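You operate a simulated robot arm through the tools that you are given. There is no shell and no other tool. Be economical: measure what you need, move in short steps, check, and stop when the job is done.

The job below is to be done with a simulated two-armed robot. You get a single attempt, and the scene is never put back.

TASK
Push the stock drawer shut. Shut the file drawer. Pick up the carton from the shelf of the projector cart with one hand, pass it to the other hand and put it on the top of the teaching desk. Put one of the rolled straps from the top of the teaching desk on the desk top by the green panel. Take the green drying sachet from the top of the finishing table and put it on the top of the corner table. Take the glasses case and leave it on the bare end of the long desk. Take the mice carton and put it on the top of the supply trolley. Open the repair drawer. The order is free. Set down upright: carton, drying sachet, mice carton.

The check looks at the end state, three seconds after you hand in, the way a careful person would. Anything else that was tipped, shoved, dropped, spilled or broken makes it a failure.

THE ROBOT
Two 7-joint arms with two-finger parallel grippers on one trunk, on a base that drives. Base frame: it is fixed to the floor where the robot stands at the start and does not move with it; the origin is under the middle of the robot, x ahead of it, y to its left, z up. Readings come in mm, degrees, newtons and seconds.
The left shoulder is at the start at [50, 168, 1007], the right one opposite. With the tool pointing down near the work surface each hand reaches from about 100 to 300 mm from the robot's upright axis, wherever it stands, measured 20 degrees to its own side. Places, roughly: bare end of the long desk [2900, -6900, 700]; carton [-3750, -2000, 250]; desk top by the green panel [-400, -1600, 700]; drying sachet [-4500, -4750, 750]; file drawer [100, -1600, 800]; glasses case (5x15x5 cm) [500, -8400, 300]; mice carton [2500, -6750, 750]; repair drawer [1000, 300, 700]; rolled strap (6x5x3 cm) [-5200, -1700, 800]; stock drawer [600, 200, 700]; top of the corner table [-6300, -6200, 800]; top of the supply trolley [4600, -3300, 800]; top of the teaching desk [-4800, -700, 800]. Payload 1.57 kg a hand.
The tool frame of a hand sits at the grasp point between the pads (the TCP): z along the fingers, y along the line on which they close. The tips reach 30 mm beyond it. Largest opening 80 mm; finger width 17, thickness 12; the body of the gripper, 40 by 82 mm, starts 80 mm behind the TCP.
Orientation is that of the tool frame in the base frame, as [roll, pitch, yaw] about the fixed x, y, z axes, in that order (R = Rz(yaw) Ry(pitch) Rx(roll)). With the fingers straight down and closing along the base's y, the tool's x points along the base's -x, its y along +y and its z along -z.

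THE INTERFACE
- The arms move only by the tool play_rows. It takes "left_commands", "right_commands" or both (then of equal length, played together; a hand with none holds still); each is one flat list of numbers, 6 for each row, row after row: the shift along the base's x, y, z in mm, then the turn, a rotation vector about the base's x, y, z in degrees. In form: [x, y, z, rx, ry, rz, x, y, z, rx, ry, rz, ...]. A call has 1 to 12 rows; each row shifts and turns the commanded pose from where the row before left it. "left_claw" and "right_claw" are, for a hand that has rows, the finger opening in mm, from 0 to 80, set as the call begins (left out, the last holds). A row lasts 0.2 s, in which the tool goes at most 50 mm and 8.6 degrees; a call with a longer step from one row to the next is refused whole, and so is a gripper value outside its range. A pose out of reach is approached as far as the arm can. The call stops where the force on the tool passes 40 N (or 10 N more than at its start, if that is more) or the arm is blocked; 0.2 s more then pass. Each finger travels about 45 mm/s and halts on what it meets, pressing with about 31 N; the grip force reading is that of the motor and also rises with nothing between the fingers. The clock runs only during rows and for 0.2 s after the last one: add rows that do not move to give the fingers time. The reply holds the time, the measured pose of the TCP, the force on the tool along the base axes, the opening and the grip force, in the units named above and with some noise, with the torque about the TCP (base axes, N m) and any sound that the robot's microphone picked up.
- Cameras (640 x 400 px; columns grow to the right, rows downward): "scene" is now at [125.6, 11.8, 1212.4]; the picture's right is [0.14, -0.99, 0.00], its down [-0.63, -0.09, -0.77] and it looks along [0.76, 0.11, -0.64] (base axes); focal length 249 px, centre (320, 200). "left" rides on the left gripper at [72, 7, -122] in its tool frame; the picture's right is [-0.09, 1.00, 0.00], its down [-0.84, -0.08, -0.54] and it looks along [-0.54, -0.05, 0.84] (tool axes); focal length 238 px, centre (320, 200). "right" rides on the right gripper at [72, -7, -122] in its tool frame; the picture's right is [0.09, 1.00, 0.00], its down [-0.84, 0.08, -0.54] and it looks along [-0.54, 0.05, 0.84] (tool axes); focal length 238 px, centre (320, 200). There is no depth. A picture from a camera that has moved, and an enlarged one, comes with that camera's place and axes in the base frame and with its lens.
- camera(camera): a new picture of that camera. No time passes.
- slide_trunk(by): slides the trunk up (or, below 0, down) by that many mm; the arms and the scene camera ride with it, the base frame stays. It gives what a move gives, with no picture.
- roll_base(legs): drives the robot by 1 to 6 legs, each [ahead, left, turn to the left] in mm, mm and degrees, along the robot's own axes; the way and the turn of a leg run together, so that a leg with both is an arc; at most 1500 mm and 180 degrees a leg. The arms and the cameras ride along, it lands a little off, and it stops where it bumps. It gives what a move gives.
- head_to(pan, tilt): turns the head with the scene camera to pan (to the left, within 80 degrees either way) and tilt (down, from -29 to 69), counted from straight ahead of the robot. It gives what a move gives.
- zoom(camera, box): a new picture of the part [left, top, right, bottom] of that camera's present view, enlarged. No time passes.
- job_done(): hands the job in; it is judged then, once.

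Go step by step. Nothing tells you exact positions but the pictures and the camera data: compare them with the known pose of the tool, close in by small moves and look again before you grip or let go. The budget is 207 turns and 190 pictures, counting those below and the enlarged ones. Unless the task says otherwise, let go and move clear before handing in.

The tools are called after "Emit:" as name(argument=value, ...) on one line, values as JSON. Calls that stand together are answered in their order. play_rows: Moves the arms, as the interface text tells. Its arguments: {"type":"object","properties":{"left_commands":{"type":"array","items":{"type":"number"}},"left_claw":{"type":"number"},"right_commands":{"type":"array","items":{"type":"number"}},"right_claw":{"type":"number"}},"required":[]} The other tools are called the same way: slide_trunk (by) slides the trunk up or down; roll_base (legs) drives the base; head_to (pan, tilt) turns the head that bears the scene camera; camera (camera) takes a picture; zoom (camera, box) takes an enlarged picture of a part of a camera's view; job_done () hands the job in.

At the start:

```text
clock: 0.0
left_ee_pos: [524.0, 222.1, 888.7]
left_ee_rot: [-180.0, 0.0, 179.9]
left_contact_force: [-0.3, -0.4, 0.1]
left_wrist_torque: [0.0, -0.01, 0.02]
left_width: 79.9
left_grip_force: 0.0
right_ee_pos: [433.2, -146.9, 949.0]
right_ee_rot: [179.9, 0.0, 179.9]
right_contact_force: [-0.3, 0.1, 0.0]
right_wrist_torque: [-0.01, 0.0, -0.01]
right_width: 80.1
right_grip_force: 0.1
trunk travel left (down, up): [-175.0, 268.0]
robot x, y, heading: [-1.7, -3.0, -0.2]
head pan, tilt: [8.1, 39.6]
```

scene: 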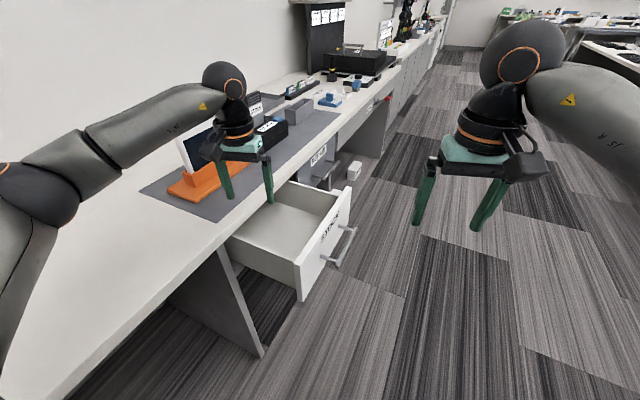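
right: 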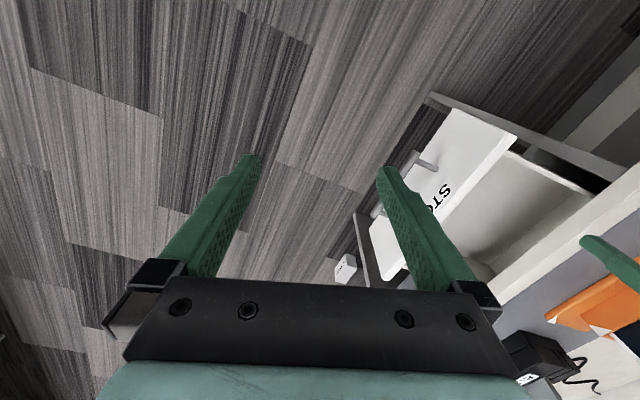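
left: 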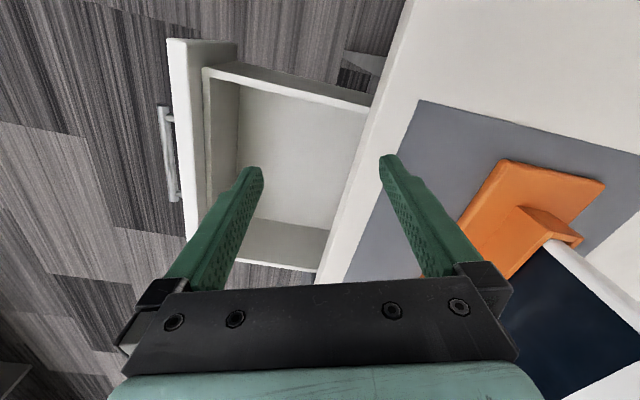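

I see the open stock drawer just ahead-left in a bench running obliquely (about -20°). I'll look closer at the labels and the handles first.

Emit:
zoom(camera="scene", box=[220, 60, 420, 300])

Emit:
head_to(pan=-5, tilt=15)

Emit:
camera(camera="scene")

```text
1.67 times, centred on (320, 180) of scene
camera zoom: at [125.6, 11.8, 1212.4], right [0.14, -0.99, 0.0], down [-0.63, -0.09, -0.77], along [0.76, 0.11, -0.64], focal length 414 px, centre (320, 233)
```

zoom: 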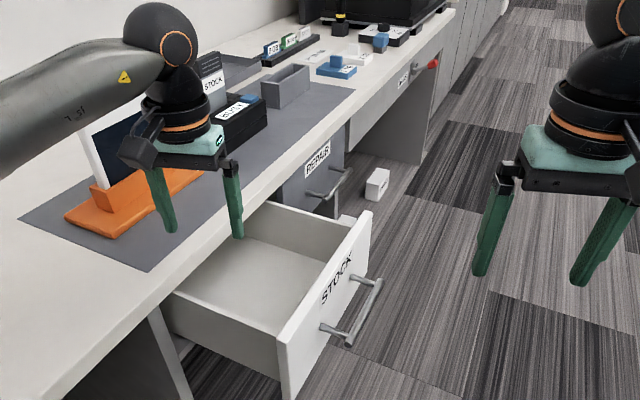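

```text
clock: 0.9
left_ee_pos: [523.5, 222.7, 887.9]
left_ee_rot: [-180.0, -0.1, -180.0]
left_contact_force: [-0.3, 0.1, -0.4]
left_wrist_torque: [0.0, 0.04, 0.01]
left_width: 80.0
left_grip_force: 0.0
right_ee_pos: [434.7, -147.1, 948.6]
right_ee_rot: [-180.0, 0.0, -180.0]
right_contact_force: [0.3, -0.3, -0.4]
right_wrist_torque: [-0.01, 0.01, 0.0]
right_width: 80.0
right_grip_force: 0.1
trunk travel left (down, up): [-175.0, 268.0]
robot x, y, heading: [-2.9, -4.5, 0.1]
head pan, tilt: [-5.0, 15.0]
```

```text
185 pictures are left
camera scene: at [134.3, -8.3, 1251.3], right [-0.09, -1.0, 0.0], down [-0.26, 0.02, -0.97], along [0.96, -0.08, -0.26], focal length 249 px, centre (320, 200)
```

scene: 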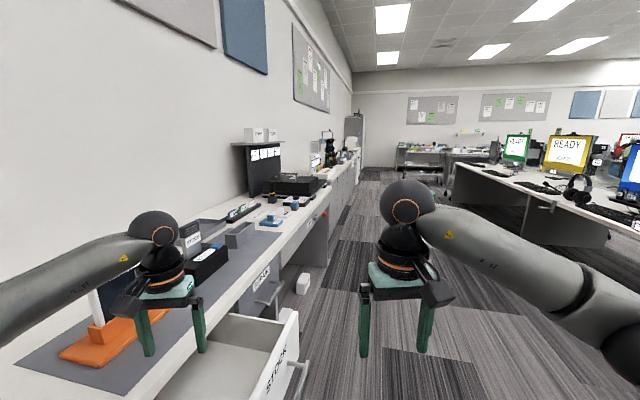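

The stock drawer stands about 145 mm open with its handle near (555, 5, 700), and the repair drawer is the grey one beyond it. I'll bring the right hand, closed, in front of the stock handle.

Emit:
play_rows(right_commands=[40, 30, 0, 0, 0, 0, 40, 30, 0, 0, 0, 0, 30, 20, -40, 0, 0, 0, 0, 0, -40, 0, 0, 0, 0, 0, -40, 0, 0, 0, 0, 0, -40, 0, 0, 0, 0, 0, -40, 0, 0, 0, 0, 0, -40, 0, 0, 0, 0, 0, 0, 0, 0, 0], right_claw=0)

Emit:
head_to(pan=0, tilt=45)

Emit:
camera(camera="scene")

Emit:
camera(camera="right")

```text
refused: row 3 steps farther than a row can; nothing moved
```

```text
clock: 1.8
left_ee_pos: [523.8, 223.1, 887.4]
left_ee_rot: [179.9, -0.1, -180.0]
left_contact_force: [-0.2, 0.2, -0.3]
left_wrist_torque: [0.01, -0.03, 0.03]
left_width: 80.2
left_grip_force: 0.1
right_ee_pos: [435.3, -148.0, 949.2]
right_ee_rot: [180.0, 0.0, 180.0]
right_contact_force: [-0.2, -0.6, 0.4]
right_wrist_torque: [-0.01, 0.04, -0.03]
right_width: 80.1
right_grip_force: 0.1
trunk travel left (down, up): [-175.0, 268.0]
robot x, y, heading: [1.8, -1.9, 0.3]
head pan, tilt: [0.0, 45.0]
```

```text
184 pictures are left
camera scene: at [122.5, -0.2, 1204.6], right [0.0, -1.0, 0.0], down [-0.71, 0.0, -0.71], along [0.71, 0.0, -0.71], focal length 249 px, centre (320, 200)
```

scene: 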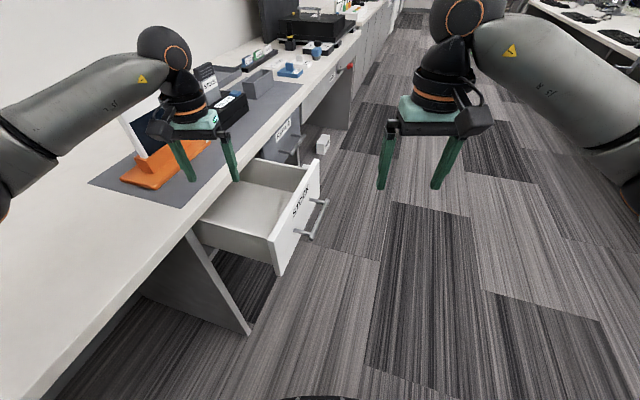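

```text
183 pictures are left
camera right: at [363.0, -153.7, 1071.6], right [-0.09, 1.0, 0.0], down [0.84, 0.08, 0.54], along [0.54, 0.05, -0.84], focal length 238 px, centre (320, 200)
```

right: 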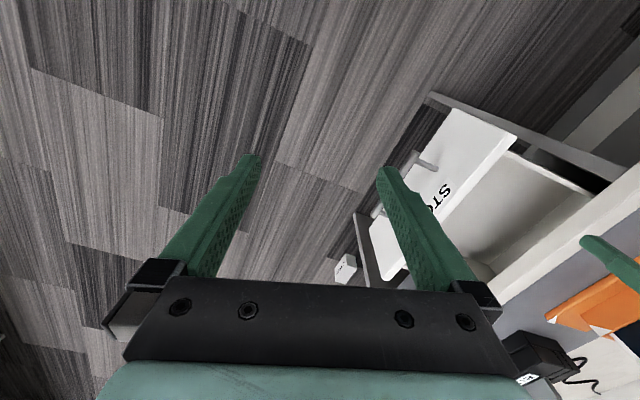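

The handle centre triangulates to about (539, 0, 725). I move the closed right hand to just in front of it.

Emit:
play_rows(right_commands=[40, 25, 0, 0, 0, 0, 40, 25, 0, 0, 0, 0, 24, 20, -30, 0, 0, 0, 0, 0, -42, 0, 0, 0, 0, 0, -42, 0, 0, 0, 0, 0, -42, 0, 0, 0, 0, 0, -42, 0, 0, 0, 0, 0, -36, 0, 0, 0, 0, 0, 0, 0, 0, 0], right_claw=0)

Emit:
camera(camera="scene")

```text
clock: 3.8
left_ee_pos: [523.4, 222.9, 888.7]
left_ee_rot: [180.0, 0.1, -180.0]
left_contact_force: [-0.3, 0.6, -0.1]
left_wrist_torque: [0.02, -0.01, -0.01]
left_width: 79.9
left_grip_force: 0.0
right_ee_pos: [538.4, -76.3, 716.0]
right_ee_rot: [-180.0, 0.0, 179.9]
right_contact_force: [0.2, 0.3, -1.2]
right_wrist_torque: [0.02, -0.02, 0.01]
right_width: 0.0
right_grip_force: 21.4
trunk travel left (down, up): [-175.0, 268.0]
robot x, y, heading: [-0.5, 2.8, -0.1]
head pan, tilt: [0.0, 45.0]
```

```text
182 pictures are left
camera scene: at [122.5, -0.2, 1204.6], right [0.0, -1.0, 0.0], down [-0.71, 0.0, -0.71], along [0.71, 0.0, -0.71], focal length 249 px, centre (320, 200)
```

scene: 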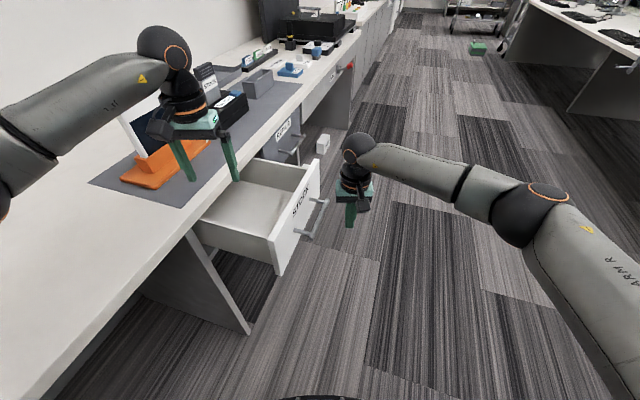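

The hand is lined up at the right height. I push along the drawer's travel direction while the left arm lifts out of the way.

Emit:
play_rows(right_commands=[7, 19, 0, 0, 0, 0, 7, 19, 0, 0, 0, 0, 7, 18, 0, 0, 0, 0, 6, 17, 0, 0, 0, 0, 6, 17, 0, 0, 0, 0, 6, 17, 0, 0, 0, 0, 6, 17, 0, 0, 0, 0, 6, 17, 0, 0, 0, 0, 6, 17, 0, 0, 0, 0, 6, 17, 0, 0, 0, 0], left_commands=[-30, 0, 30, 0, 0, 0, -30, 0, 30, 0, 0, 0, -30, 0, 30, 0, 0, 0, -30, 0, 30, 0, 0, 0, 0, 0, 0, 0, 0, 0, 0, 0, 0, 0, 0, 0, 0, 0, 0, 0, 0, 0, 0, 0, 0, 0, 0, 0, 0, 0, 0, 0, 0, 0, 0, 0, 0, 0, 0, 0])

Emit:
camera(camera="scene")

```text
clock: 6.0
left_ee_pos: [404.1, 220.8, 1007.9]
left_ee_rot: [180.0, -0.1, 180.0]
left_contact_force: [0.2, -0.8, -0.2]
left_wrist_torque: [-0.01, 0.02, -0.01]
left_width: 80.0
left_grip_force: 0.0
right_ee_pos: [552.7, 49.4, 723.8]
right_ee_rot: [179.9, 0.1, 180.0]
right_contact_force: [-0.2, -0.6, 1.2]
right_wrist_torque: [-0.04, -0.01, 0.0]
right_width: 0.0
right_grip_force: 21.1
right hand out of reach, approached as far as the arm can: row 6, 7, 8, 9, 10
trunk travel left (down, up): [-175.0, 268.0]
robot x, y, heading: [1.7, -2.1, 0.2]
head pan, tilt: [0.0, 45.0]
```

```text
181 pictures are left
camera scene: at [122.4, 0.0, 1204.6], right [0.0, -1.0, 0.0], down [-0.71, 0.0, -0.71], along [0.71, 0.0, -0.71], focal length 249 px, centre (320, 200)
```

scene: 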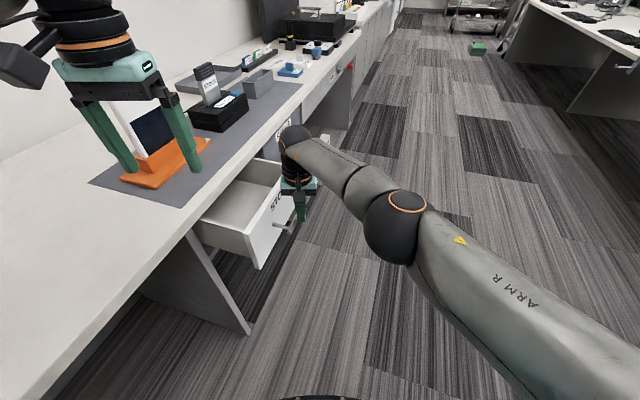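

The arm ran out of reach with the drawer part-way in. I'll raise the left hand and let the base carry the push along the same direction.

Emit:
play_rows(left_commands=[-30, -20, 30, 0, 0, 0, -30, -20, 30, 0, 0, 0, -30, -20, 30, 0, 0, 0])

Emit:
roll_base(legs=[[28, 75, 0]])

Emit:
camera(camera="scene")

```text
clock: 6.8
left_ee_pos: [313.0, 162.1, 1099.7]
left_ee_rot: [180.0, 0.0, -180.0]
left_contact_force: [-1.1, 0.0, -0.7]
left_wrist_torque: [0.01, 0.02, 0.03]
left_width: 80.2
left_grip_force: 0.0
right_ee_pos: [553.7, 47.8, 722.0]
right_ee_rot: [179.9, 0.1, 180.0]
right_contact_force: [-0.6, 0.3, -0.6]
right_wrist_torque: [0.01, 0.01, -0.01]
right_width: 0.1
right_grip_force: 20.8
trunk travel left (down, up): [-175.0, 268.0]
robot x, y, heading: [-4.3, -0.8, 0.1]
head pan, tilt: [0.0, 45.0]
```

```text
clock: 8.2
left_ee_pos: [340.7, 237.3, 1098.7]
left_ee_rot: [-179.9, 0.0, -179.9]
left_contact_force: [-0.3, 0.3, -0.1]
left_wrist_torque: [-0.02, 0.02, -0.02]
left_width: 79.8
left_grip_force: 0.1
right_ee_pos: [582.3, 122.1, 721.8]
right_ee_rot: [179.9, 0.1, 179.9]
right_contact_force: [-0.2, 0.4, -0.4]
right_wrist_torque: [0.02, 0.03, 0.01]
right_width: 0.2
right_grip_force: 21.7
trunk travel left (down, up): [-175.0, 268.0]
robot x, y, heading: [26.7, 74.3, 0.2]
head pan, tilt: [0.0, 45.0]
```

```text
180 pictures are left
camera scene: at [150.3, 74.5, 1204.5], right [0.0, -1.0, 0.0], down [-0.71, 0.0, -0.71], along [0.71, 0.0, -0.71], focal length 249 px, centre (320, 200)
```

scene: 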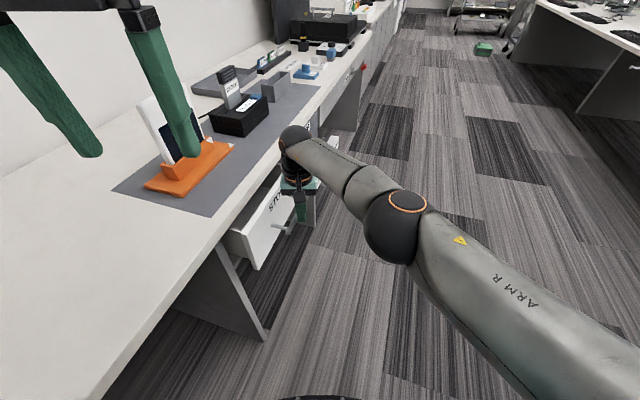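

The drawer is still a few centimetres out, so I carry on in the same direction.

Emit:
roll_base(legs=[[17, 45, 0]])

Emit:
zoom(camera="scene", box=[180, 100, 380, 300])

```text
clock: 9.2
left_ee_pos: [358.9, 281.6, 1098.1]
left_ee_rot: [180.0, 0.0, 179.9]
left_contact_force: [0.0, 0.2, 0.1]
left_wrist_torque: [-0.01, -0.01, 0.0]
left_width: 80.1
left_grip_force: 0.1
right_ee_pos: [598.6, 167.6, 722.8]
right_ee_rot: [179.9, 0.2, 179.9]
right_contact_force: [-1.6, 1.1, 0.0]
right_wrist_torque: [0.02, -0.02, 0.0]
right_width: 0.0
right_grip_force: 21.5
trunk travel left (down, up): [-175.0, 268.0]
robot x, y, heading: [44.8, 119.0, -0.1]
head pan, tilt: [0.0, 45.0]
```

```text
2.00 times, centred on (280, 200) of scene
camera zoom: at [167.1, 119.3, 1204.5], right [0.0, -1.0, 0.0], down [-0.71, 0.0, -0.71], along [0.71, 0.0, -0.71], focal length 497 px, centre (400, 200)
```

zoom: 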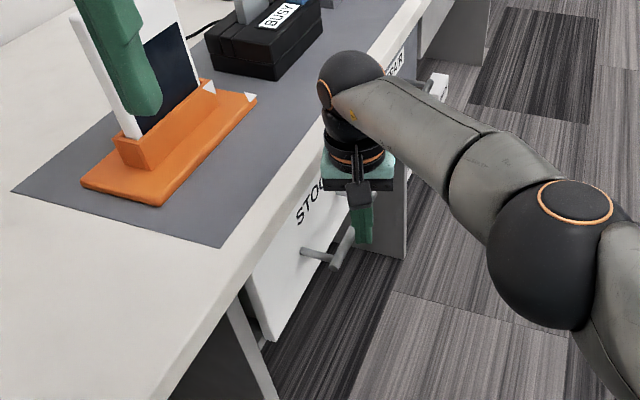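

It's almost flush now. I push a little further to find the stop.

Emit:
roll_base(legs=[[9, 23, 0]])

Emit:
zoom(camera="scene", box=[180, 100, 380, 300])

```text
clock: 10.2
left_ee_pos: [363.4, 295.8, 1099.7]
left_ee_rot: [-179.9, -0.1, 179.8]
left_contact_force: [0.4, 0.0, -0.2]
left_wrist_torque: [-0.02, 0.02, 0.0]
left_width: 79.9
left_grip_force: 0.1
right_ee_pos: [601.0, 173.3, 722.6]
right_ee_rot: [-178.8, -0.9, 179.3]
right_contact_force: [-5.0, -1.6, 7.4]
right_wrist_torque: [0.0, 0.13, 0.05]
right_width: 0.0
right_grip_force: 20.3
trunk travel left (down, up): [-175.0, 268.0]
robot x, y, heading: [51.6, 136.5, -0.0]
head pan, tilt: [0.0, 45.0]
stopped in leg 1: the force on the tool passed its limit at 51 N (the readings are from after the stop); the commanded pose is now the measured one
```

```text
2.00 times, centred on (280, 200) of scene
camera zoom: at [171.8, 133.7, 1204.6], right [0.0, -1.0, 0.0], down [-0.71, 0.0, -0.71], along [0.71, 0.0, -0.71], focal length 497 px, centre (400, 200)
```

zoom: 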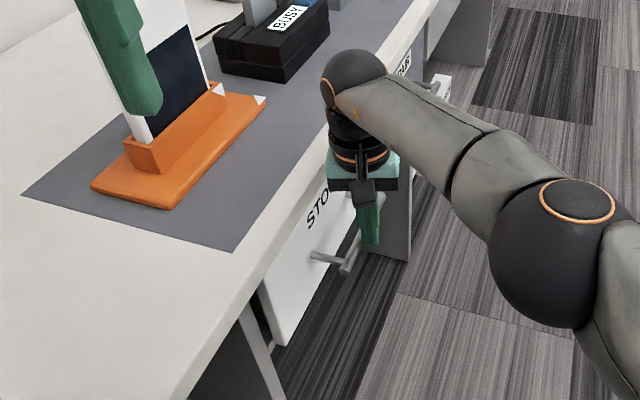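

The push met 51 N, so the drawer is probably on its stop. I back off and check it.

Emit:
roll_base(legs=[[-50, -140, 0]])

Emit:
zoom(camera="scene", box=[180, 80, 420, 280])

Emit:
camera(camera="right")

```text
clock: 12.0
left_ee_pos: [313.1, 158.0, 1097.8]
left_ee_rot: [-179.9, 0.0, 179.9]
left_contact_force: [-0.3, 0.0, 0.3]
left_wrist_torque: [0.03, -0.03, 0.01]
left_width: 79.9
left_grip_force: 0.1
right_ee_pos: [551.9, 33.6, 722.1]
right_ee_rot: [-178.7, -0.9, 179.4]
right_contact_force: [0.4, -0.3, 0.4]
right_wrist_torque: [0.0, 0.01, 0.01]
right_width: 0.0
right_grip_force: 21.9
trunk travel left (down, up): [-175.0, 268.0]
robot x, y, heading: [-0.3, -2.7, -0.2]
head pan, tilt: [0.0, 45.0]
```

```text
2.00 times, centred on (300, 180) of scene
camera zoom: at [122.2, -5.4, 1204.6], right [0.0, -1.0, 0.0], down [-0.71, 0.0, -0.71], along [0.71, 0.0, -0.71], focal length 497 px, centre (360, 240)
```

zoom: 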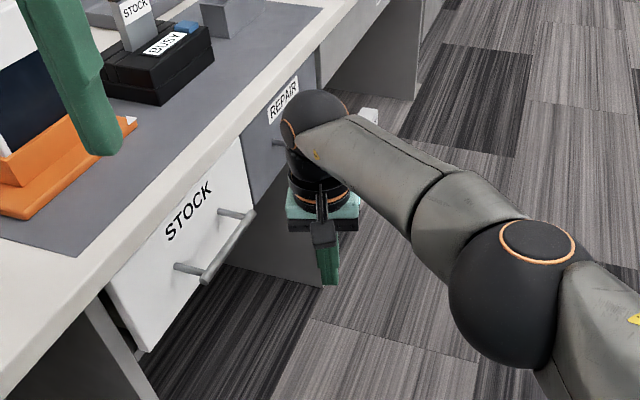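

```text
176 pictures are left
camera right: at [482.6, 31.0, 846.3], right [-0.08, 1.0, -0.02], down [0.85, 0.08, 0.53], along [0.53, 0.03, -0.85], focal length 238 px, centre (320, 200)
```

right: 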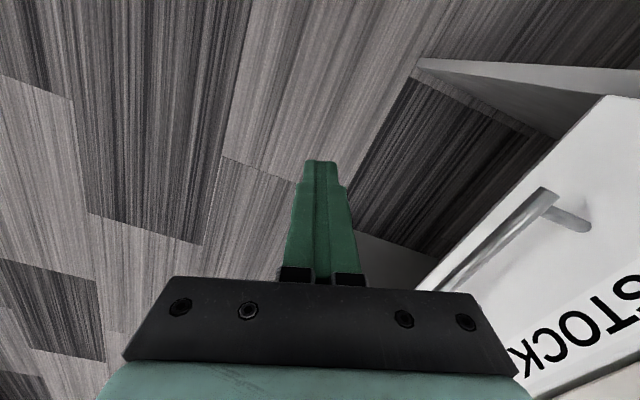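

The stock front now looks in line with the repair front next to it. I tuck the right arm, then turn parallel to the bench and move along to the repair drawer.

Emit:
play_rows(right_commands=[0, -45, 0, 0, 0, 0, 0, -45, 0, 0, 0, 0, 0, -45, 0, 0, 0, 0, 0, -45, 0, 0, 0, 0, -30, -10, 38, 0, 0, 0, -30, -10, 38, 0, 0, 0, -30, -10, 38, 0, 0, 0, -30, -10, 38, 0, 0, 0, -30, -10, 38, 0, 0, 0, -30, -10, 38, 0, 0, 0])

Emit:
roll_base(legs=[[0, 0, -20.7], [484, 85, 0]])

Emit:
head_to(pan=25, tilt=45)

Emit:
camera(camera="scene")

```text
clock: 14.2
left_ee_pos: [313.4, 156.4, 1099.2]
left_ee_rot: [-179.9, 0.0, 179.9]
left_contact_force: [0.3, 0.5, 0.8]
left_wrist_torque: [0.01, 0.01, 0.0]
left_width: 80.2
left_grip_force: 0.0
right_ee_pos: [371.4, -205.5, 950.0]
right_ee_rot: [-178.7, -0.9, 179.4]
right_contact_force: [-0.8, -0.2, -0.3]
right_wrist_torque: [-0.02, 0.02, -0.03]
right_width: 0.0
right_grip_force: 21.5
trunk travel left (down, up): [-175.0, 268.0]
robot x, y, heading: [-1.5, -6.0, -0.1]
head pan, tilt: [0.0, 45.0]
```

```text
clock: 18.2
left_ee_pos: [833.8, -59.6, 1098.8]
left_ee_rot: [179.9, 0.1, 159.0]
left_contact_force: [0.8, -0.3, -0.3]
left_wrist_torque: [0.0, 0.02, 0.02]
left_width: 80.1
left_grip_force: 0.0
right_ee_pos: [757.4, -420.2, 951.0]
right_ee_rot: [-178.8, -0.9, 158.5]
right_contact_force: [0.1, 0.3, -0.2]
right_wrist_torque: [-0.01, -0.02, -0.05]
right_width: 0.1
right_grip_force: 21.3
trunk travel left (down, up): [-175.0, 268.0]
robot x, y, heading: [482.1, -100.1, -21.2]
head pan, tilt: [0.0, 45.0]
```

```text
clock: 19.1
left_ee_pos: [832.0, -59.8, 1098.1]
left_ee_rot: [180.0, -0.1, 159.0]
left_contact_force: [0.2, 0.1, 0.2]
left_wrist_torque: [0.01, -0.02, -0.02]
left_width: 79.9
left_grip_force: 0.0
right_ee_pos: [758.6, -418.9, 949.9]
right_ee_rot: [-178.8, -0.9, 158.5]
right_contact_force: [-0.1, 0.2, 0.9]
right_wrist_torque: [0.02, 0.01, -0.01]
right_width: 0.0
right_grip_force: 21.1
trunk travel left (down, up): [-175.0, 268.0]
robot x, y, heading: [479.5, -100.1, -20.9]
head pan, tilt: [25.0, 45.0]
```

```text
175 pictures are left
camera scene: at [601.3, -107.9, 1204.6], right [0.07, -1.0, 0.0], down [-0.71, -0.05, -0.71], along [0.71, 0.05, -0.71], focal length 249 px, centre (320, 200)
```

scene: 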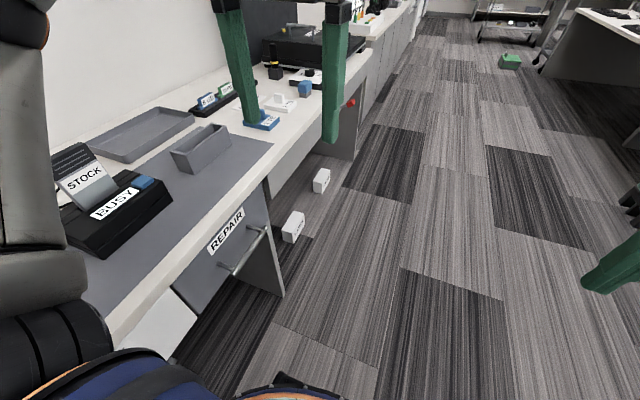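

Repair handle appears near (904, 76, 725). I'll bring the left hand over it and look down with its camera.

Emit:
play_rows(left_commands=[14, 20, -35, 0, 0, 0, 14, 20, -35, 0, 0, 0, 14, 20, -35, 0, 0, 0, 14, 20, -35, 0, 0, 0, 0, 0, 0, 0, 0, 3, 0, 0, 0, 0, 0, 0], left_claw=80)

Emit:
camera(camera="left")

```text
clock: 20.5
left_ee_pos: [887.9, 20.5, 957.8]
left_ee_rot: [-180.0, 0.0, 162.1]
left_contact_force: [-0.6, -0.2, 0.8]
left_wrist_torque: [0.01, 0.01, 0.02]
left_width: 80.1
left_grip_force: 0.0
right_ee_pos: [757.8, -418.0, 950.1]
right_ee_rot: [-178.7, -0.9, 158.5]
right_contact_force: [-0.1, 0.6, -0.3]
right_wrist_torque: [-0.02, 0.01, 0.02]
right_width: 0.2
right_grip_force: 21.4
trunk travel left (down, up): [-175.0, 268.0]
robot x, y, heading: [484.6, -97.9, -20.9]
head pan, tilt: [25.0, 45.0]
```

```text
174 pictures are left
camera left: at [823.2, 48.2, 1080.6], right [0.39, 0.92, 0.0], down [0.77, -0.33, 0.54], along [0.5, -0.21, -0.84], focal length 238 px, centre (320, 200)
```

left: 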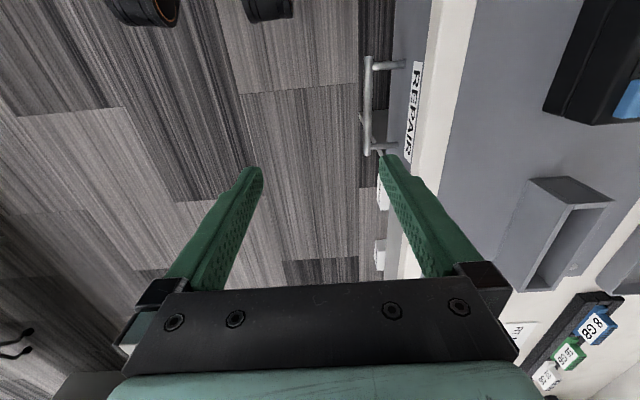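

Handle centre is about (923, 84, 700), some 43 mm off the drawer front. I tilt the left tool slightly so the fingers lean toward the front, narrow the claw and come down over the bar.

Emit:
play_rows(left_commands=[12, 21, 0, 4.8, -1.5, 0, 12, 21, 0, 4.8, -1.5, 0, 11, 21, 0, 4.8, -1.5, 0, 0, 0, -40, 0, 0, 0, 0, 0, -40, 0, 0, 0, 0, 0, -40, 0, 0, 0, 0, 0, -40, 0, 0, 0, 0, 0, 0, 0, 0, 0], left_claw=30)

Emit:
camera(camera="left")

Emit:
zoom(camera="scene", box=[160, 120, 360, 300])

```text
clock: 22.3
left_ee_pos: [923.9, 81.8, 798.0]
left_ee_rot: [165.0, -0.2, 162.0]
left_contact_force: [1.1, -0.7, -0.4]
left_wrist_torque: [0.0, 0.0, 0.01]
left_width: 29.6
left_grip_force: 0.0
right_ee_pos: [758.3, -419.6, 950.5]
right_ee_rot: [-178.8, -0.9, 158.5]
right_contact_force: [-0.4, -0.4, -0.2]
right_wrist_torque: [-0.03, -0.01, -0.02]
right_width: 0.1
right_grip_force: 21.7
trunk travel left (down, up): [-175.0, 268.0]
robot x, y, heading: [481.8, -99.5, -20.7]
head pan, tilt: [25.0, 45.0]
```

```text
173 pictures are left
camera left: at [849.0, 80.9, 917.7], right [0.38, 0.89, 0.26], down [0.73, -0.46, 0.5], along [0.56, 0.0, -0.83], focal length 238 px, centre (320, 200)
```

left: 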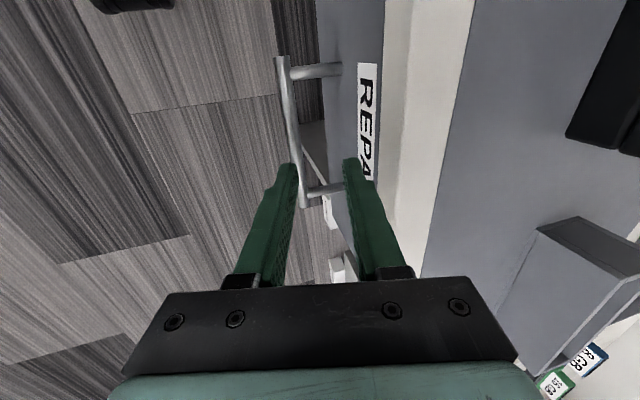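

```text
2.22 times, centred on (260, 210) of scene
camera zoom: at [601.4, -107.8, 1204.6], right [0.07, -1.0, 0.0], down [-0.71, -0.05, -0.71], along [0.71, 0.05, -0.71], focal length 553 px, centre (453, 178)
```

zoom: 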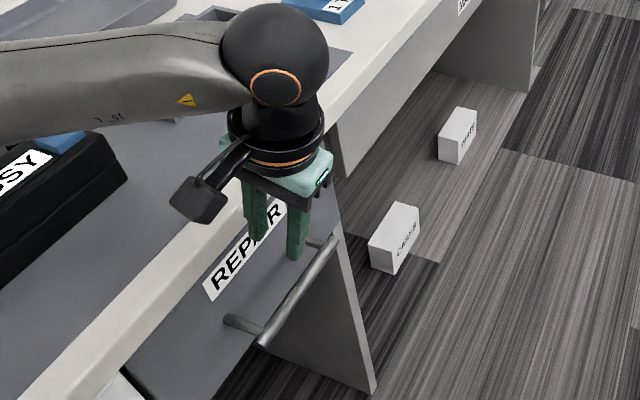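

The bar triangulates again to (927, 84, 700), so the hand is right above it. I descend and close.

Emit:
play_rows(left_commands=[0, 0.5, -25, 0, 0, 0, 0, 0.5, -25, 0, 0, 0, 0, 0.5, -25, 0, 0, 0, 0, 0.5, -22, 0, 0, 0])

Emit:
camera(camera="left")

```text
clock: 23.3
left_ee_pos: [923.8, 84.9, 701.5]
left_ee_rot: [165.0, -0.2, 161.9]
left_contact_force: [0.1, -0.1, -0.7]
left_wrist_torque: [0.0, 0.0, -0.01]
left_width: 30.1
left_grip_force: 0.0
right_ee_pos: [758.2, -419.2, 949.8]
right_ee_rot: [-178.7, -0.8, 158.5]
right_contact_force: [0.4, 0.4, 0.1]
right_wrist_torque: [-0.02, -0.02, 0.0]
right_width: 0.0
right_grip_force: 21.7
trunk travel left (down, up): [-175.0, 268.0]
robot x, y, heading: [479.3, -102.3, -21.2]
head pan, tilt: [25.0, 45.0]
```

```text
171 pictures are left
camera left: at [849.2, 82.8, 821.4], right [0.39, 0.89, 0.26], down [0.73, -0.46, 0.5], along [0.56, 0.0, -0.83], focal length 238 px, centre (320, 200)
```

left: 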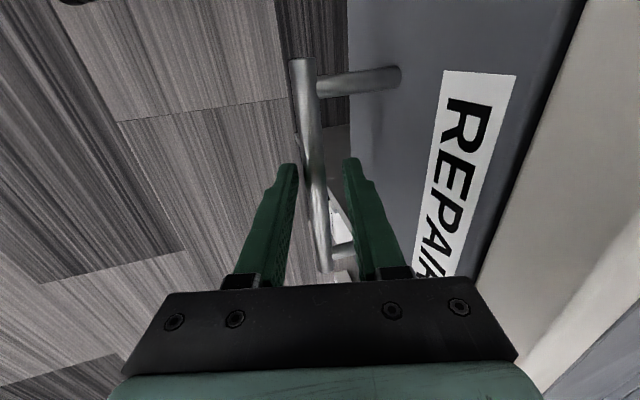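

The bar sits between the fingers. I close and pull the drawer outward.

Emit:
play_rows(left_commands=[0, 0, 0, 0, 0, 0, 0, 0, 0, 0, 0, 0, 0, 0, 0, 0, 0, 0, -4, -14, 0, 0, 0, 0, -5, -14, 0, 0, 0, 0, -5, -15, 0, 0, 0, 0, -5, -16, 0, 0, 0, 0, -5, -16, 0, 0, 0, 0, -5, -16, 0, 0, 0, 0, -5, -16, 0, 0, 0, 0, -5, -16, 0, 0, 0, 0, -5, -16, 0, 0, 0, 0], left_claw=0)

Emit:
camera(camera="scene")

```text
clock: 25.9
left_ee_pos: [879.5, -53.6, 700.9]
left_ee_rot: [164.9, -0.5, 161.8]
left_contact_force: [-9.9, 2.1, -15.8]
left_wrist_torque: [0.12, 0.29, 0.17]
left_width: 13.8
left_grip_force: 30.3
right_ee_pos: [757.9, -418.7, 949.7]
right_ee_rot: [-178.7, -0.9, 158.4]
right_contact_force: [-0.2, -0.3, -0.7]
right_wrist_torque: [0.0, 0.0, 0.02]
right_width: 0.0
right_grip_force: 21.0
trunk travel left (down, up): [-175.0, 268.0]
robot x, y, heading: [481.6, -95.8, -20.9]
head pan, tilt: [25.0, 45.0]
```

```text
170 pictures are left
camera scene: at [601.6, -107.7, 1204.5], right [0.07, -1.0, 0.0], down [-0.71, -0.05, -0.71], along [0.71, 0.05, -0.71], focal length 249 px, centre (320, 200)
```

scene: 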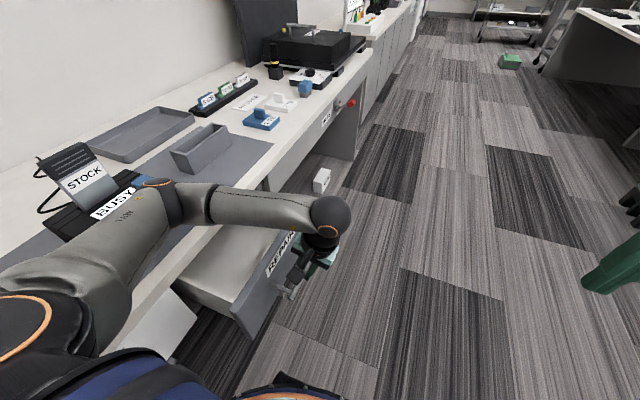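

The repair drawer is out about 145 mm. I try a bit more travel to see if it goes further.

Emit:
play_rows(left_commands=[-4, -12, 0, 0, 0, 0, -4, -12, 0, 0, 0, 0, -4, -12, 0, 0, 0, 0, -4, -12, 0, 0, 0, 0, -4, -12, 0, 0, 0, 0])

```text
clock: 27.1
left_ee_pos: [859.4, -113.4, 701.4]
left_ee_rot: [165.1, -0.3, 162.0]
left_contact_force: [-10.8, 2.2, -14.3]
left_wrist_torque: [0.22, 0.6, 0.16]
left_width: 13.5
left_grip_force: 30.3
right_ee_pos: [757.7, -419.2, 949.9]
right_ee_rot: [-178.7, -0.8, 158.5]
right_contact_force: [0.2, -0.1, 0.5]
right_wrist_torque: [-0.02, 0.0, -0.01]
right_width: 0.0
right_grip_force: 21.1
trunk travel left (down, up): [-175.0, 268.0]
robot x, y, heading: [482.9, -99.2, -20.9]
head pan, tilt: [25.0, 45.0]
```

It has opened over 200 mm; enough. I release, lift clear and look.

Emit:
play_rows(left_commands=[0, 0, 0, 0, 0, 0, 0, 0, 0, 0, 0, 0, 0, 0, 40, 0, 0, 0, 0, 0, 45, 0, 0, 0, 0, 0, 45, 0, 0, 0, -10, -10, 45, 0, 0, 0, -10, -10, 45, 0, 0, 0], left_claw=32)

Emit:
head_to(pan=45, tilt=50)

Emit:
camera(camera="scene")

```text
clock: 28.7
left_ee_pos: [839.4, -134.0, 922.3]
left_ee_rot: [164.9, -0.3, 162.0]
left_contact_force: [-0.1, 0.6, 0.6]
left_wrist_torque: [0.01, -0.01, 0.01]
left_width: 31.9
left_grip_force: 0.0
right_ee_pos: [759.5, -419.6, 948.9]
right_ee_rot: [-178.8, -0.9, 158.5]
right_contact_force: [0.7, -0.2, -0.4]
right_wrist_torque: [-0.01, -0.01, 0.04]
right_width: 0.1
right_grip_force: 20.9
trunk travel left (down, up): [-175.0, 268.0]
robot x, y, heading: [482.2, -102.8, -21.2]
head pan, tilt: [25.0, 45.0]
```

```text
clock: 29.6
left_ee_pos: [838.7, -134.5, 922.2]
left_ee_rot: [165.0, -0.3, 162.0]
left_contact_force: [0.4, 0.4, -0.4]
left_wrist_torque: [-0.04, -0.02, 0.01]
left_width: 31.9
left_grip_force: 0.1
right_ee_pos: [757.4, -418.9, 951.7]
right_ee_rot: [-178.7, -1.0, 158.6]
right_contact_force: [-0.3, -0.1, 0.2]
right_wrist_torque: [-0.03, -0.01, -0.01]
right_width: 0.1
right_grip_force: 21.8
trunk travel left (down, up): [-175.0, 268.0]
robot x, y, heading: [479.0, -95.3, -21.0]
head pan, tilt: [45.0, 50.0]
```

```text
169 pictures are left
camera scene: at [590.6, -82.3, 1197.7], right [0.41, -0.91, 0.0], down [-0.7, -0.31, -0.64], along [0.59, 0.26, -0.77], focal length 249 px, centre (320, 200)
```

scene: 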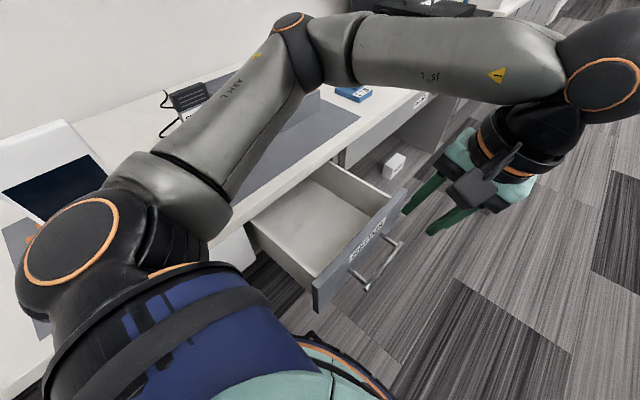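

Repair drawer is clearly open. Next I back away from the bench and turn toward the file drawer and the green-panel desk.

Emit:
roll_base(legs=[[0, -400, 0], [0, 0, -80]])

Emit:
head_to(pan=0, tilt=20)

Emit:
camera(camera="scene")

```text
clock: 37.1
left_ee_pos: [361.3, -829.6, 921.5]
left_ee_rot: [164.9, -0.2, 81.1]
left_contact_force: [-0.5, 0.2, 0.4]
left_wrist_torque: [-0.01, -0.03, 0.01]
left_width: 32.0
left_grip_force: 0.1
right_ee_pos: [67.7, -793.1, 949.9]
right_ee_rot: [-178.8, -0.8, 77.7]
right_contact_force: [0.0, -0.1, 0.1]
right_wrist_torque: [0.03, 0.02, -0.02]
right_width: 0.0
right_grip_force: 22.0
trunk travel left (down, up): [-175.0, 268.0]
robot x, y, heading: [341.7, -469.9, -102.0]
head pan, tilt: [45.0, 50.0]
```

```text
clock: 38.2
left_ee_pos: [361.1, -829.8, 921.6]
left_ee_rot: [165.0, -0.3, 81.0]
left_contact_force: [-0.2, -0.7, 0.0]
left_wrist_torque: [-0.02, -0.02, 0.03]
left_width: 32.2
left_grip_force: 0.1
right_ee_pos: [66.1, -794.0, 950.1]
right_ee_rot: [-178.8, -0.9, 77.6]
right_contact_force: [-0.7, 0.5, -0.3]
right_wrist_torque: [0.01, 0.02, 0.04]
right_width: 0.0
right_grip_force: 21.2
trunk travel left (down, up): [-175.0, 268.0]
robot x, y, heading: [341.4, -468.9, -101.8]
head pan, tilt: [0.0, 20.0]
```

```text
168 pictures are left
camera scene: at [313.0, -601.2, 1243.2], right [-0.98, 0.21, 0.0], down [0.07, 0.34, -0.94], along [-0.19, -0.92, -0.34], focal length 249 px, centre (320, 200)
```

scene: 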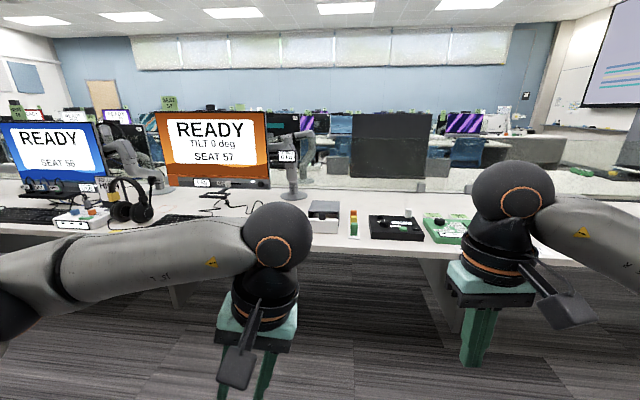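

A desk with monitors stands ahead; small items in the centre include a grey box and a green board. I zoom in.

Emit:
zoom(camera="scene", box=[280, 170, 480, 295])

```text
3.20 times, centred on (380, 232) of scene
camera zoom: at [313.0, -601.2, 1243.2], right [-0.98, 0.21, 0.0], down [0.07, 0.34, -0.94], along [-0.19, -0.92, -0.34], focal length 796 px, centre (128, 96)
```

zoom: 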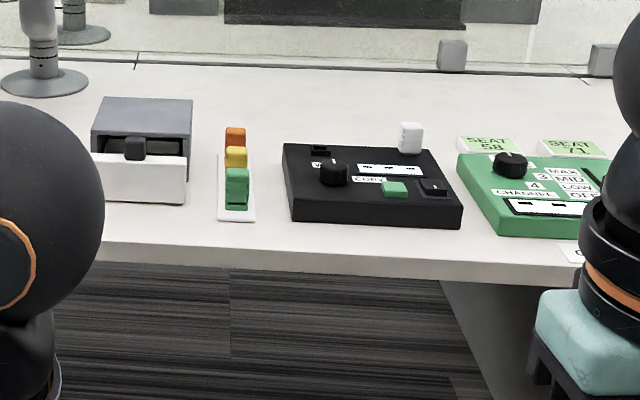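

The file drawer is a small desktop unit near (103, -1550) with its white front pulled out, and the green device is the "green panel" on its right. I straighten the left tool and drive closer.

Emit:
play_rows(left_commands=[0, 20, 30, 1.0, 4.9, 0, 0, 20, 30, 1.0, 4.9, 0, 0, 20, 30, 1.0, 4.9, 0])

Emit:
roll_base(legs=[[0, 0, -8.2], [0, 277, 0], [480, 0, 0]])

Emit:
head_to(pan=-12, tilt=42)

Emit:
camera(camera="scene")

```text
clock: 39.0
left_ee_pos: [361.0, -768.2, 1010.6]
left_ee_rot: [179.9, -0.9, 81.0]
left_contact_force: [0.5, -0.2, 0.1]
left_wrist_torque: [-0.01, 0.03, 0.03]
left_width: 32.1
left_grip_force: 0.1
right_ee_pos: [66.8, -794.7, 949.8]
right_ee_rot: [-178.8, -0.9, 77.6]
right_contact_force: [-0.4, 0.2, 0.4]
right_wrist_torque: [-0.01, 0.0, 0.02]
right_width: 0.0
right_grip_force: 21.3
trunk travel left (down, up): [-175.0, 268.0]
robot x, y, heading: [340.6, -472.2, -101.8]
head pan, tilt: [0.0, 20.0]
```

```text
clock: 45.1
left_ee_pos: [415.0, -1308.4, 1011.9]
left_ee_rot: [179.8, -0.9, 72.7]
left_contact_force: [0.4, 0.3, 0.0]
left_wrist_torque: [0.0, 0.0, -0.01]
left_width: 32.0
left_grip_force: 0.0
right_ee_pos: [119.8, -1291.9, 951.7]
right_ee_rot: [-178.9, -0.9, 69.4]
right_contact_force: [-0.2, 0.9, 0.8]
right_wrist_torque: [0.01, 0.02, -0.03]
right_width: 0.1
right_grip_force: 21.9
trunk travel left (down, up): [-175.0, 268.0]
robot x, y, heading: [434.6, -1008.7, -110.0]
head pan, tilt: [0.0, 20.0]
```

```text
clock: 45.9
left_ee_pos: [415.6, -1309.9, 1011.7]
left_ee_rot: [179.9, -0.9, 72.7]
left_contact_force: [0.5, 0.3, -0.9]
left_wrist_torque: [-0.01, 0.0, 0.01]
left_width: 31.9
left_grip_force: 0.1
right_ee_pos: [119.8, -1292.1, 950.5]
right_ee_rot: [-178.7, -0.9, 69.3]
right_contact_force: [-0.7, 1.5, -0.4]
right_wrist_torque: [0.02, 0.02, 0.01]
right_width: 0.0
right_grip_force: 21.0
trunk travel left (down, up): [-175.0, 268.0]
robot x, y, heading: [436.1, -1009.1, -110.4]
head pan, tilt: [-12.0, 42.0]
```

```text
166 pictures are left
camera scene: at [379.3, -1120.3, 1208.9], right [-0.85, 0.53, 0.0], down [0.36, 0.57, -0.74], along [-0.4, -0.63, -0.67], focal length 249 px, centre (320, 200)
```

scene: 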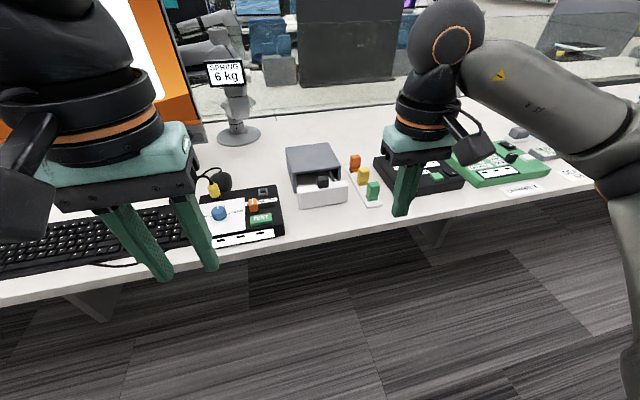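

I see the file drawer unit clearly now. I take a right-hand camera view to triangulate.

Emit:
camera(camera="right")

Emit:
zoom(camera="scene", box=[260, 120, 420, 220])

```text
165 pictures are left
camera right: at [142.4, -1225.6, 1074.1], right [0.96, -0.26, -0.02], down [-0.21, -0.82, 0.53], along [-0.16, -0.5, -0.85], focal length 238 px, centre (320, 200)
```

right: 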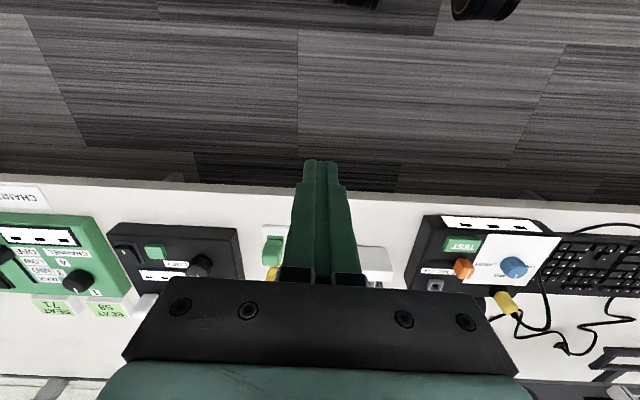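

```text
4.00 times, centred on (340, 170) of scene
camera zoom: at [379.3, -1120.3, 1208.9], right [-0.85, 0.53, 0.0], down [0.36, 0.57, -0.74], along [-0.4, -0.63, -0.67], focal length 995 px, centre (240, 320)
```

zoom: 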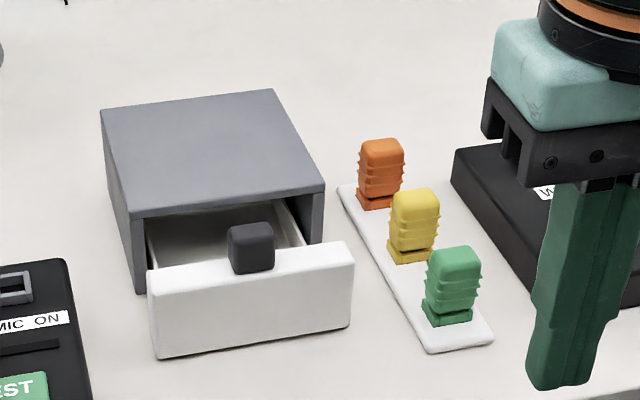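

The desk top is about z = 765 and the drawer front centre is near (108, -1530, 795). I drive 160 mm nearer and bring the closed right hand down in front of it.

Emit:
roll_base(legs=[[160, 0, 0.8]])

Emit:
play_rows(right_commands=[20, 0, 0, 0, 0, 0, 20, 0, -20, 0, 0, 0, 16, 0, -30, 0, 0, 0])

Emit:
camera(camera="scene")

Emit:
camera(camera="right")

```text
clock: 47.3
left_ee_pos: [366.2, -1459.7, 1011.9]
left_ee_rot: [179.9, -0.9, 73.6]
left_contact_force: [-0.1, -0.7, -0.4]
left_wrist_torque: [0.02, -0.01, 0.02]
left_width: 31.8
left_grip_force: 0.0
right_ee_pos: [71.5, -1446.9, 950.3]
right_ee_rot: [-178.8, -0.9, 70.1]
right_contact_force: [0.1, 0.0, 0.0]
right_wrist_torque: [0.0, 0.01, -0.04]
right_width: 0.3
right_grip_force: 21.3
trunk travel left (down, up): [-175.0, 268.0]
robot x, y, heading: [387.2, -1160.5, -109.4]
head pan, tilt: [-12.0, 42.0]
```

```text
clock: 48.1
left_ee_pos: [366.3, -1460.2, 1011.9]
left_ee_rot: [179.9, -0.8, 73.6]
left_contact_force: [-0.3, 0.0, 0.8]
left_wrist_torque: [-0.04, 0.03, 0.01]
left_width: 32.1
left_grip_force: 0.0
right_ee_pos: [128.1, -1446.5, 901.3]
right_ee_rot: [-178.9, -1.0, 70.2]
right_contact_force: [0.7, 0.0, 0.4]
right_wrist_torque: [-0.02, 0.02, -0.01]
right_width: 0.1
right_grip_force: 21.4
trunk travel left (down, up): [-175.0, 268.0]
robot x, y, heading: [382.3, -1163.8, -109.4]
head pan, tilt: [-12.0, 42.0]
```

```text
163 pictures are left
camera scene: at [327.4, -1270.8, 1208.9], right [-0.85, 0.52, 0.0], down [0.35, 0.57, -0.74], along [-0.39, -0.64, -0.67], focal length 249 px, centre (320, 200)
```

scene: 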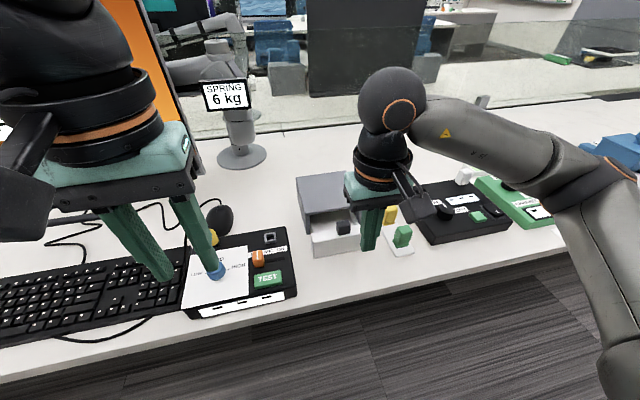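

```text
162 pictures are left
camera right: at [148.8, -1380.1, 1023.2], right [0.97, -0.25, -0.02], down [-0.2, -0.83, 0.53], along [-0.15, -0.51, -0.85], focal length 238 px, centre (320, 200)
```

right: 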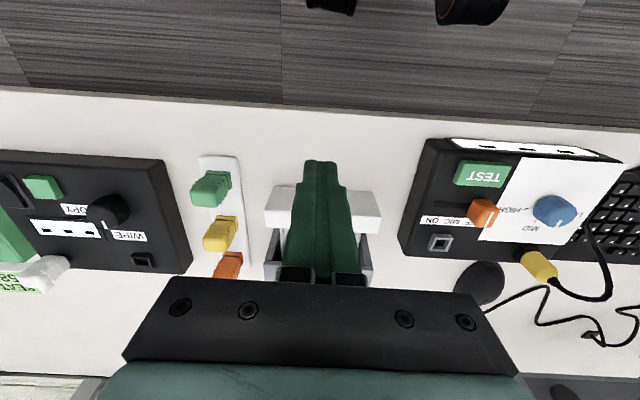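

The front's top-left corner triangulates to (170, -1561, 804), with about 60 mm of opening. I lower the hand and move up close to the front.

Emit:
play_rows(right_commands=[0, 0, -40, 0, 0, 0, 0, 0, -40, 0, 0, 0, 0, 0, -26, 0, 0, 0, -7, -20, 0, 0, 0, 0, -7, -20, 0, 0, 0, 0, -7, -20, 0, 0, 0, 0, -6, -15, 0, 0, 0, 0])

Emit:
zoom(camera="scene", box=[260, 130, 460, 290])

Emit:
camera(camera="right")

```text
clock: 49.7
left_ee_pos: [366.1, -1459.0, 1011.9]
left_ee_rot: [180.0, -0.7, 73.6]
left_contact_force: [0.0, 0.0, -0.9]
left_wrist_torque: [-0.01, -0.01, 0.01]
left_width: 31.9
left_grip_force: 0.0
right_ee_pos: [100.5, -1521.3, 794.8]
right_ee_rot: [-178.8, -0.8, 70.4]
right_contact_force: [0.5, 0.3, -1.2]
right_wrist_torque: [0.0, 0.03, 0.01]
right_width: 0.0
right_grip_force: 21.2
trunk travel left (down, up): [-175.0, 268.0]
robot x, y, heading: [383.5, -1163.9, -109.1]
head pan, tilt: [-12.0, 42.0]
```

```text
2.50 times, centred on (360, 210) of scene
camera zoom: at [327.5, -1270.7, 1208.9], right [-0.85, 0.52, 0.0], down [0.35, 0.57, -0.74], along [-0.39, -0.64, -0.67], focal length 622 px, centre (220, 175)
```

zoom: 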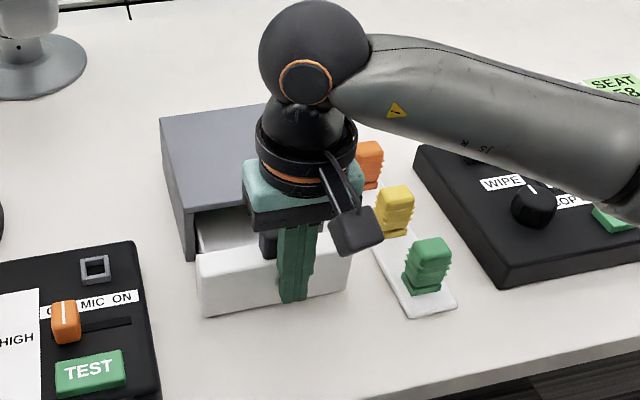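

```text
160 pictures are left
camera right: at [121.4, -1454.6, 918.3], right [0.97, -0.25, -0.02], down [-0.2, -0.83, 0.53], along [-0.15, -0.51, -0.85], focal length 238 px, centre (320, 200)
```

right: 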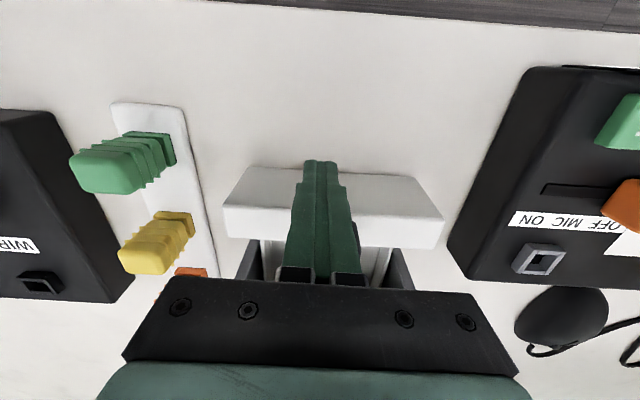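

The finger is just in front of the drawer front, centred. I push slowly.

Emit:
play_rows(right_commands=[-2.7, -7.5, 0, 0, 0, 0, -2.7, -7.5, 0, 0, 0, 0, -2.7, -7.5, 0, 0, 0, 0, -2.7, -7.5, 0, 0, 0, 0, -2.7, -7.5, 0, 0, 0, 0, -2.7, -7.5, 0, 0, 0, 0])

Emit:
zoom(camera="scene", box=[260, 130, 460, 290])

```text
clock: 51.2
left_ee_pos: [366.8, -1457.8, 1012.0]
left_ee_rot: [-180.0, -0.8, 73.6]
left_contact_force: [0.3, 0.1, -0.5]
left_wrist_torque: [-0.01, 0.0, 0.01]
left_width: 32.1
left_grip_force: 0.0
right_ee_pos: [86.4, -1558.8, 792.7]
right_ee_rot: [-178.5, -2.3, 70.9]
right_contact_force: [4.5, 14.8, 6.8]
right_wrist_torque: [-0.21, -0.03, 0.17]
right_width: 0.0
right_grip_force: 21.4
trunk travel left (down, up): [-175.0, 268.0]
robot x, y, heading: [381.6, -1159.8, -109.5]
head pan, tilt: [-12.0, 42.0]
stopped in row 6 (right hand): the force on the tool passed its limit at 43 N (the readings are from after the stop); the commanded pose is now the measured one
```

```text
2.50 times, centred on (360, 210) of scene
camera zoom: at [328.0, -1268.4, 1209.2], right [-0.85, 0.52, 0.0], down [0.35, 0.57, -0.74], along [-0.39, -0.64, -0.67], focal length 622 px, centre (220, 175)
```

zoom: 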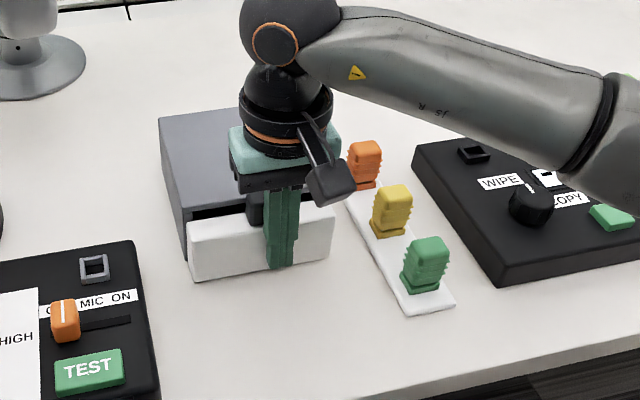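

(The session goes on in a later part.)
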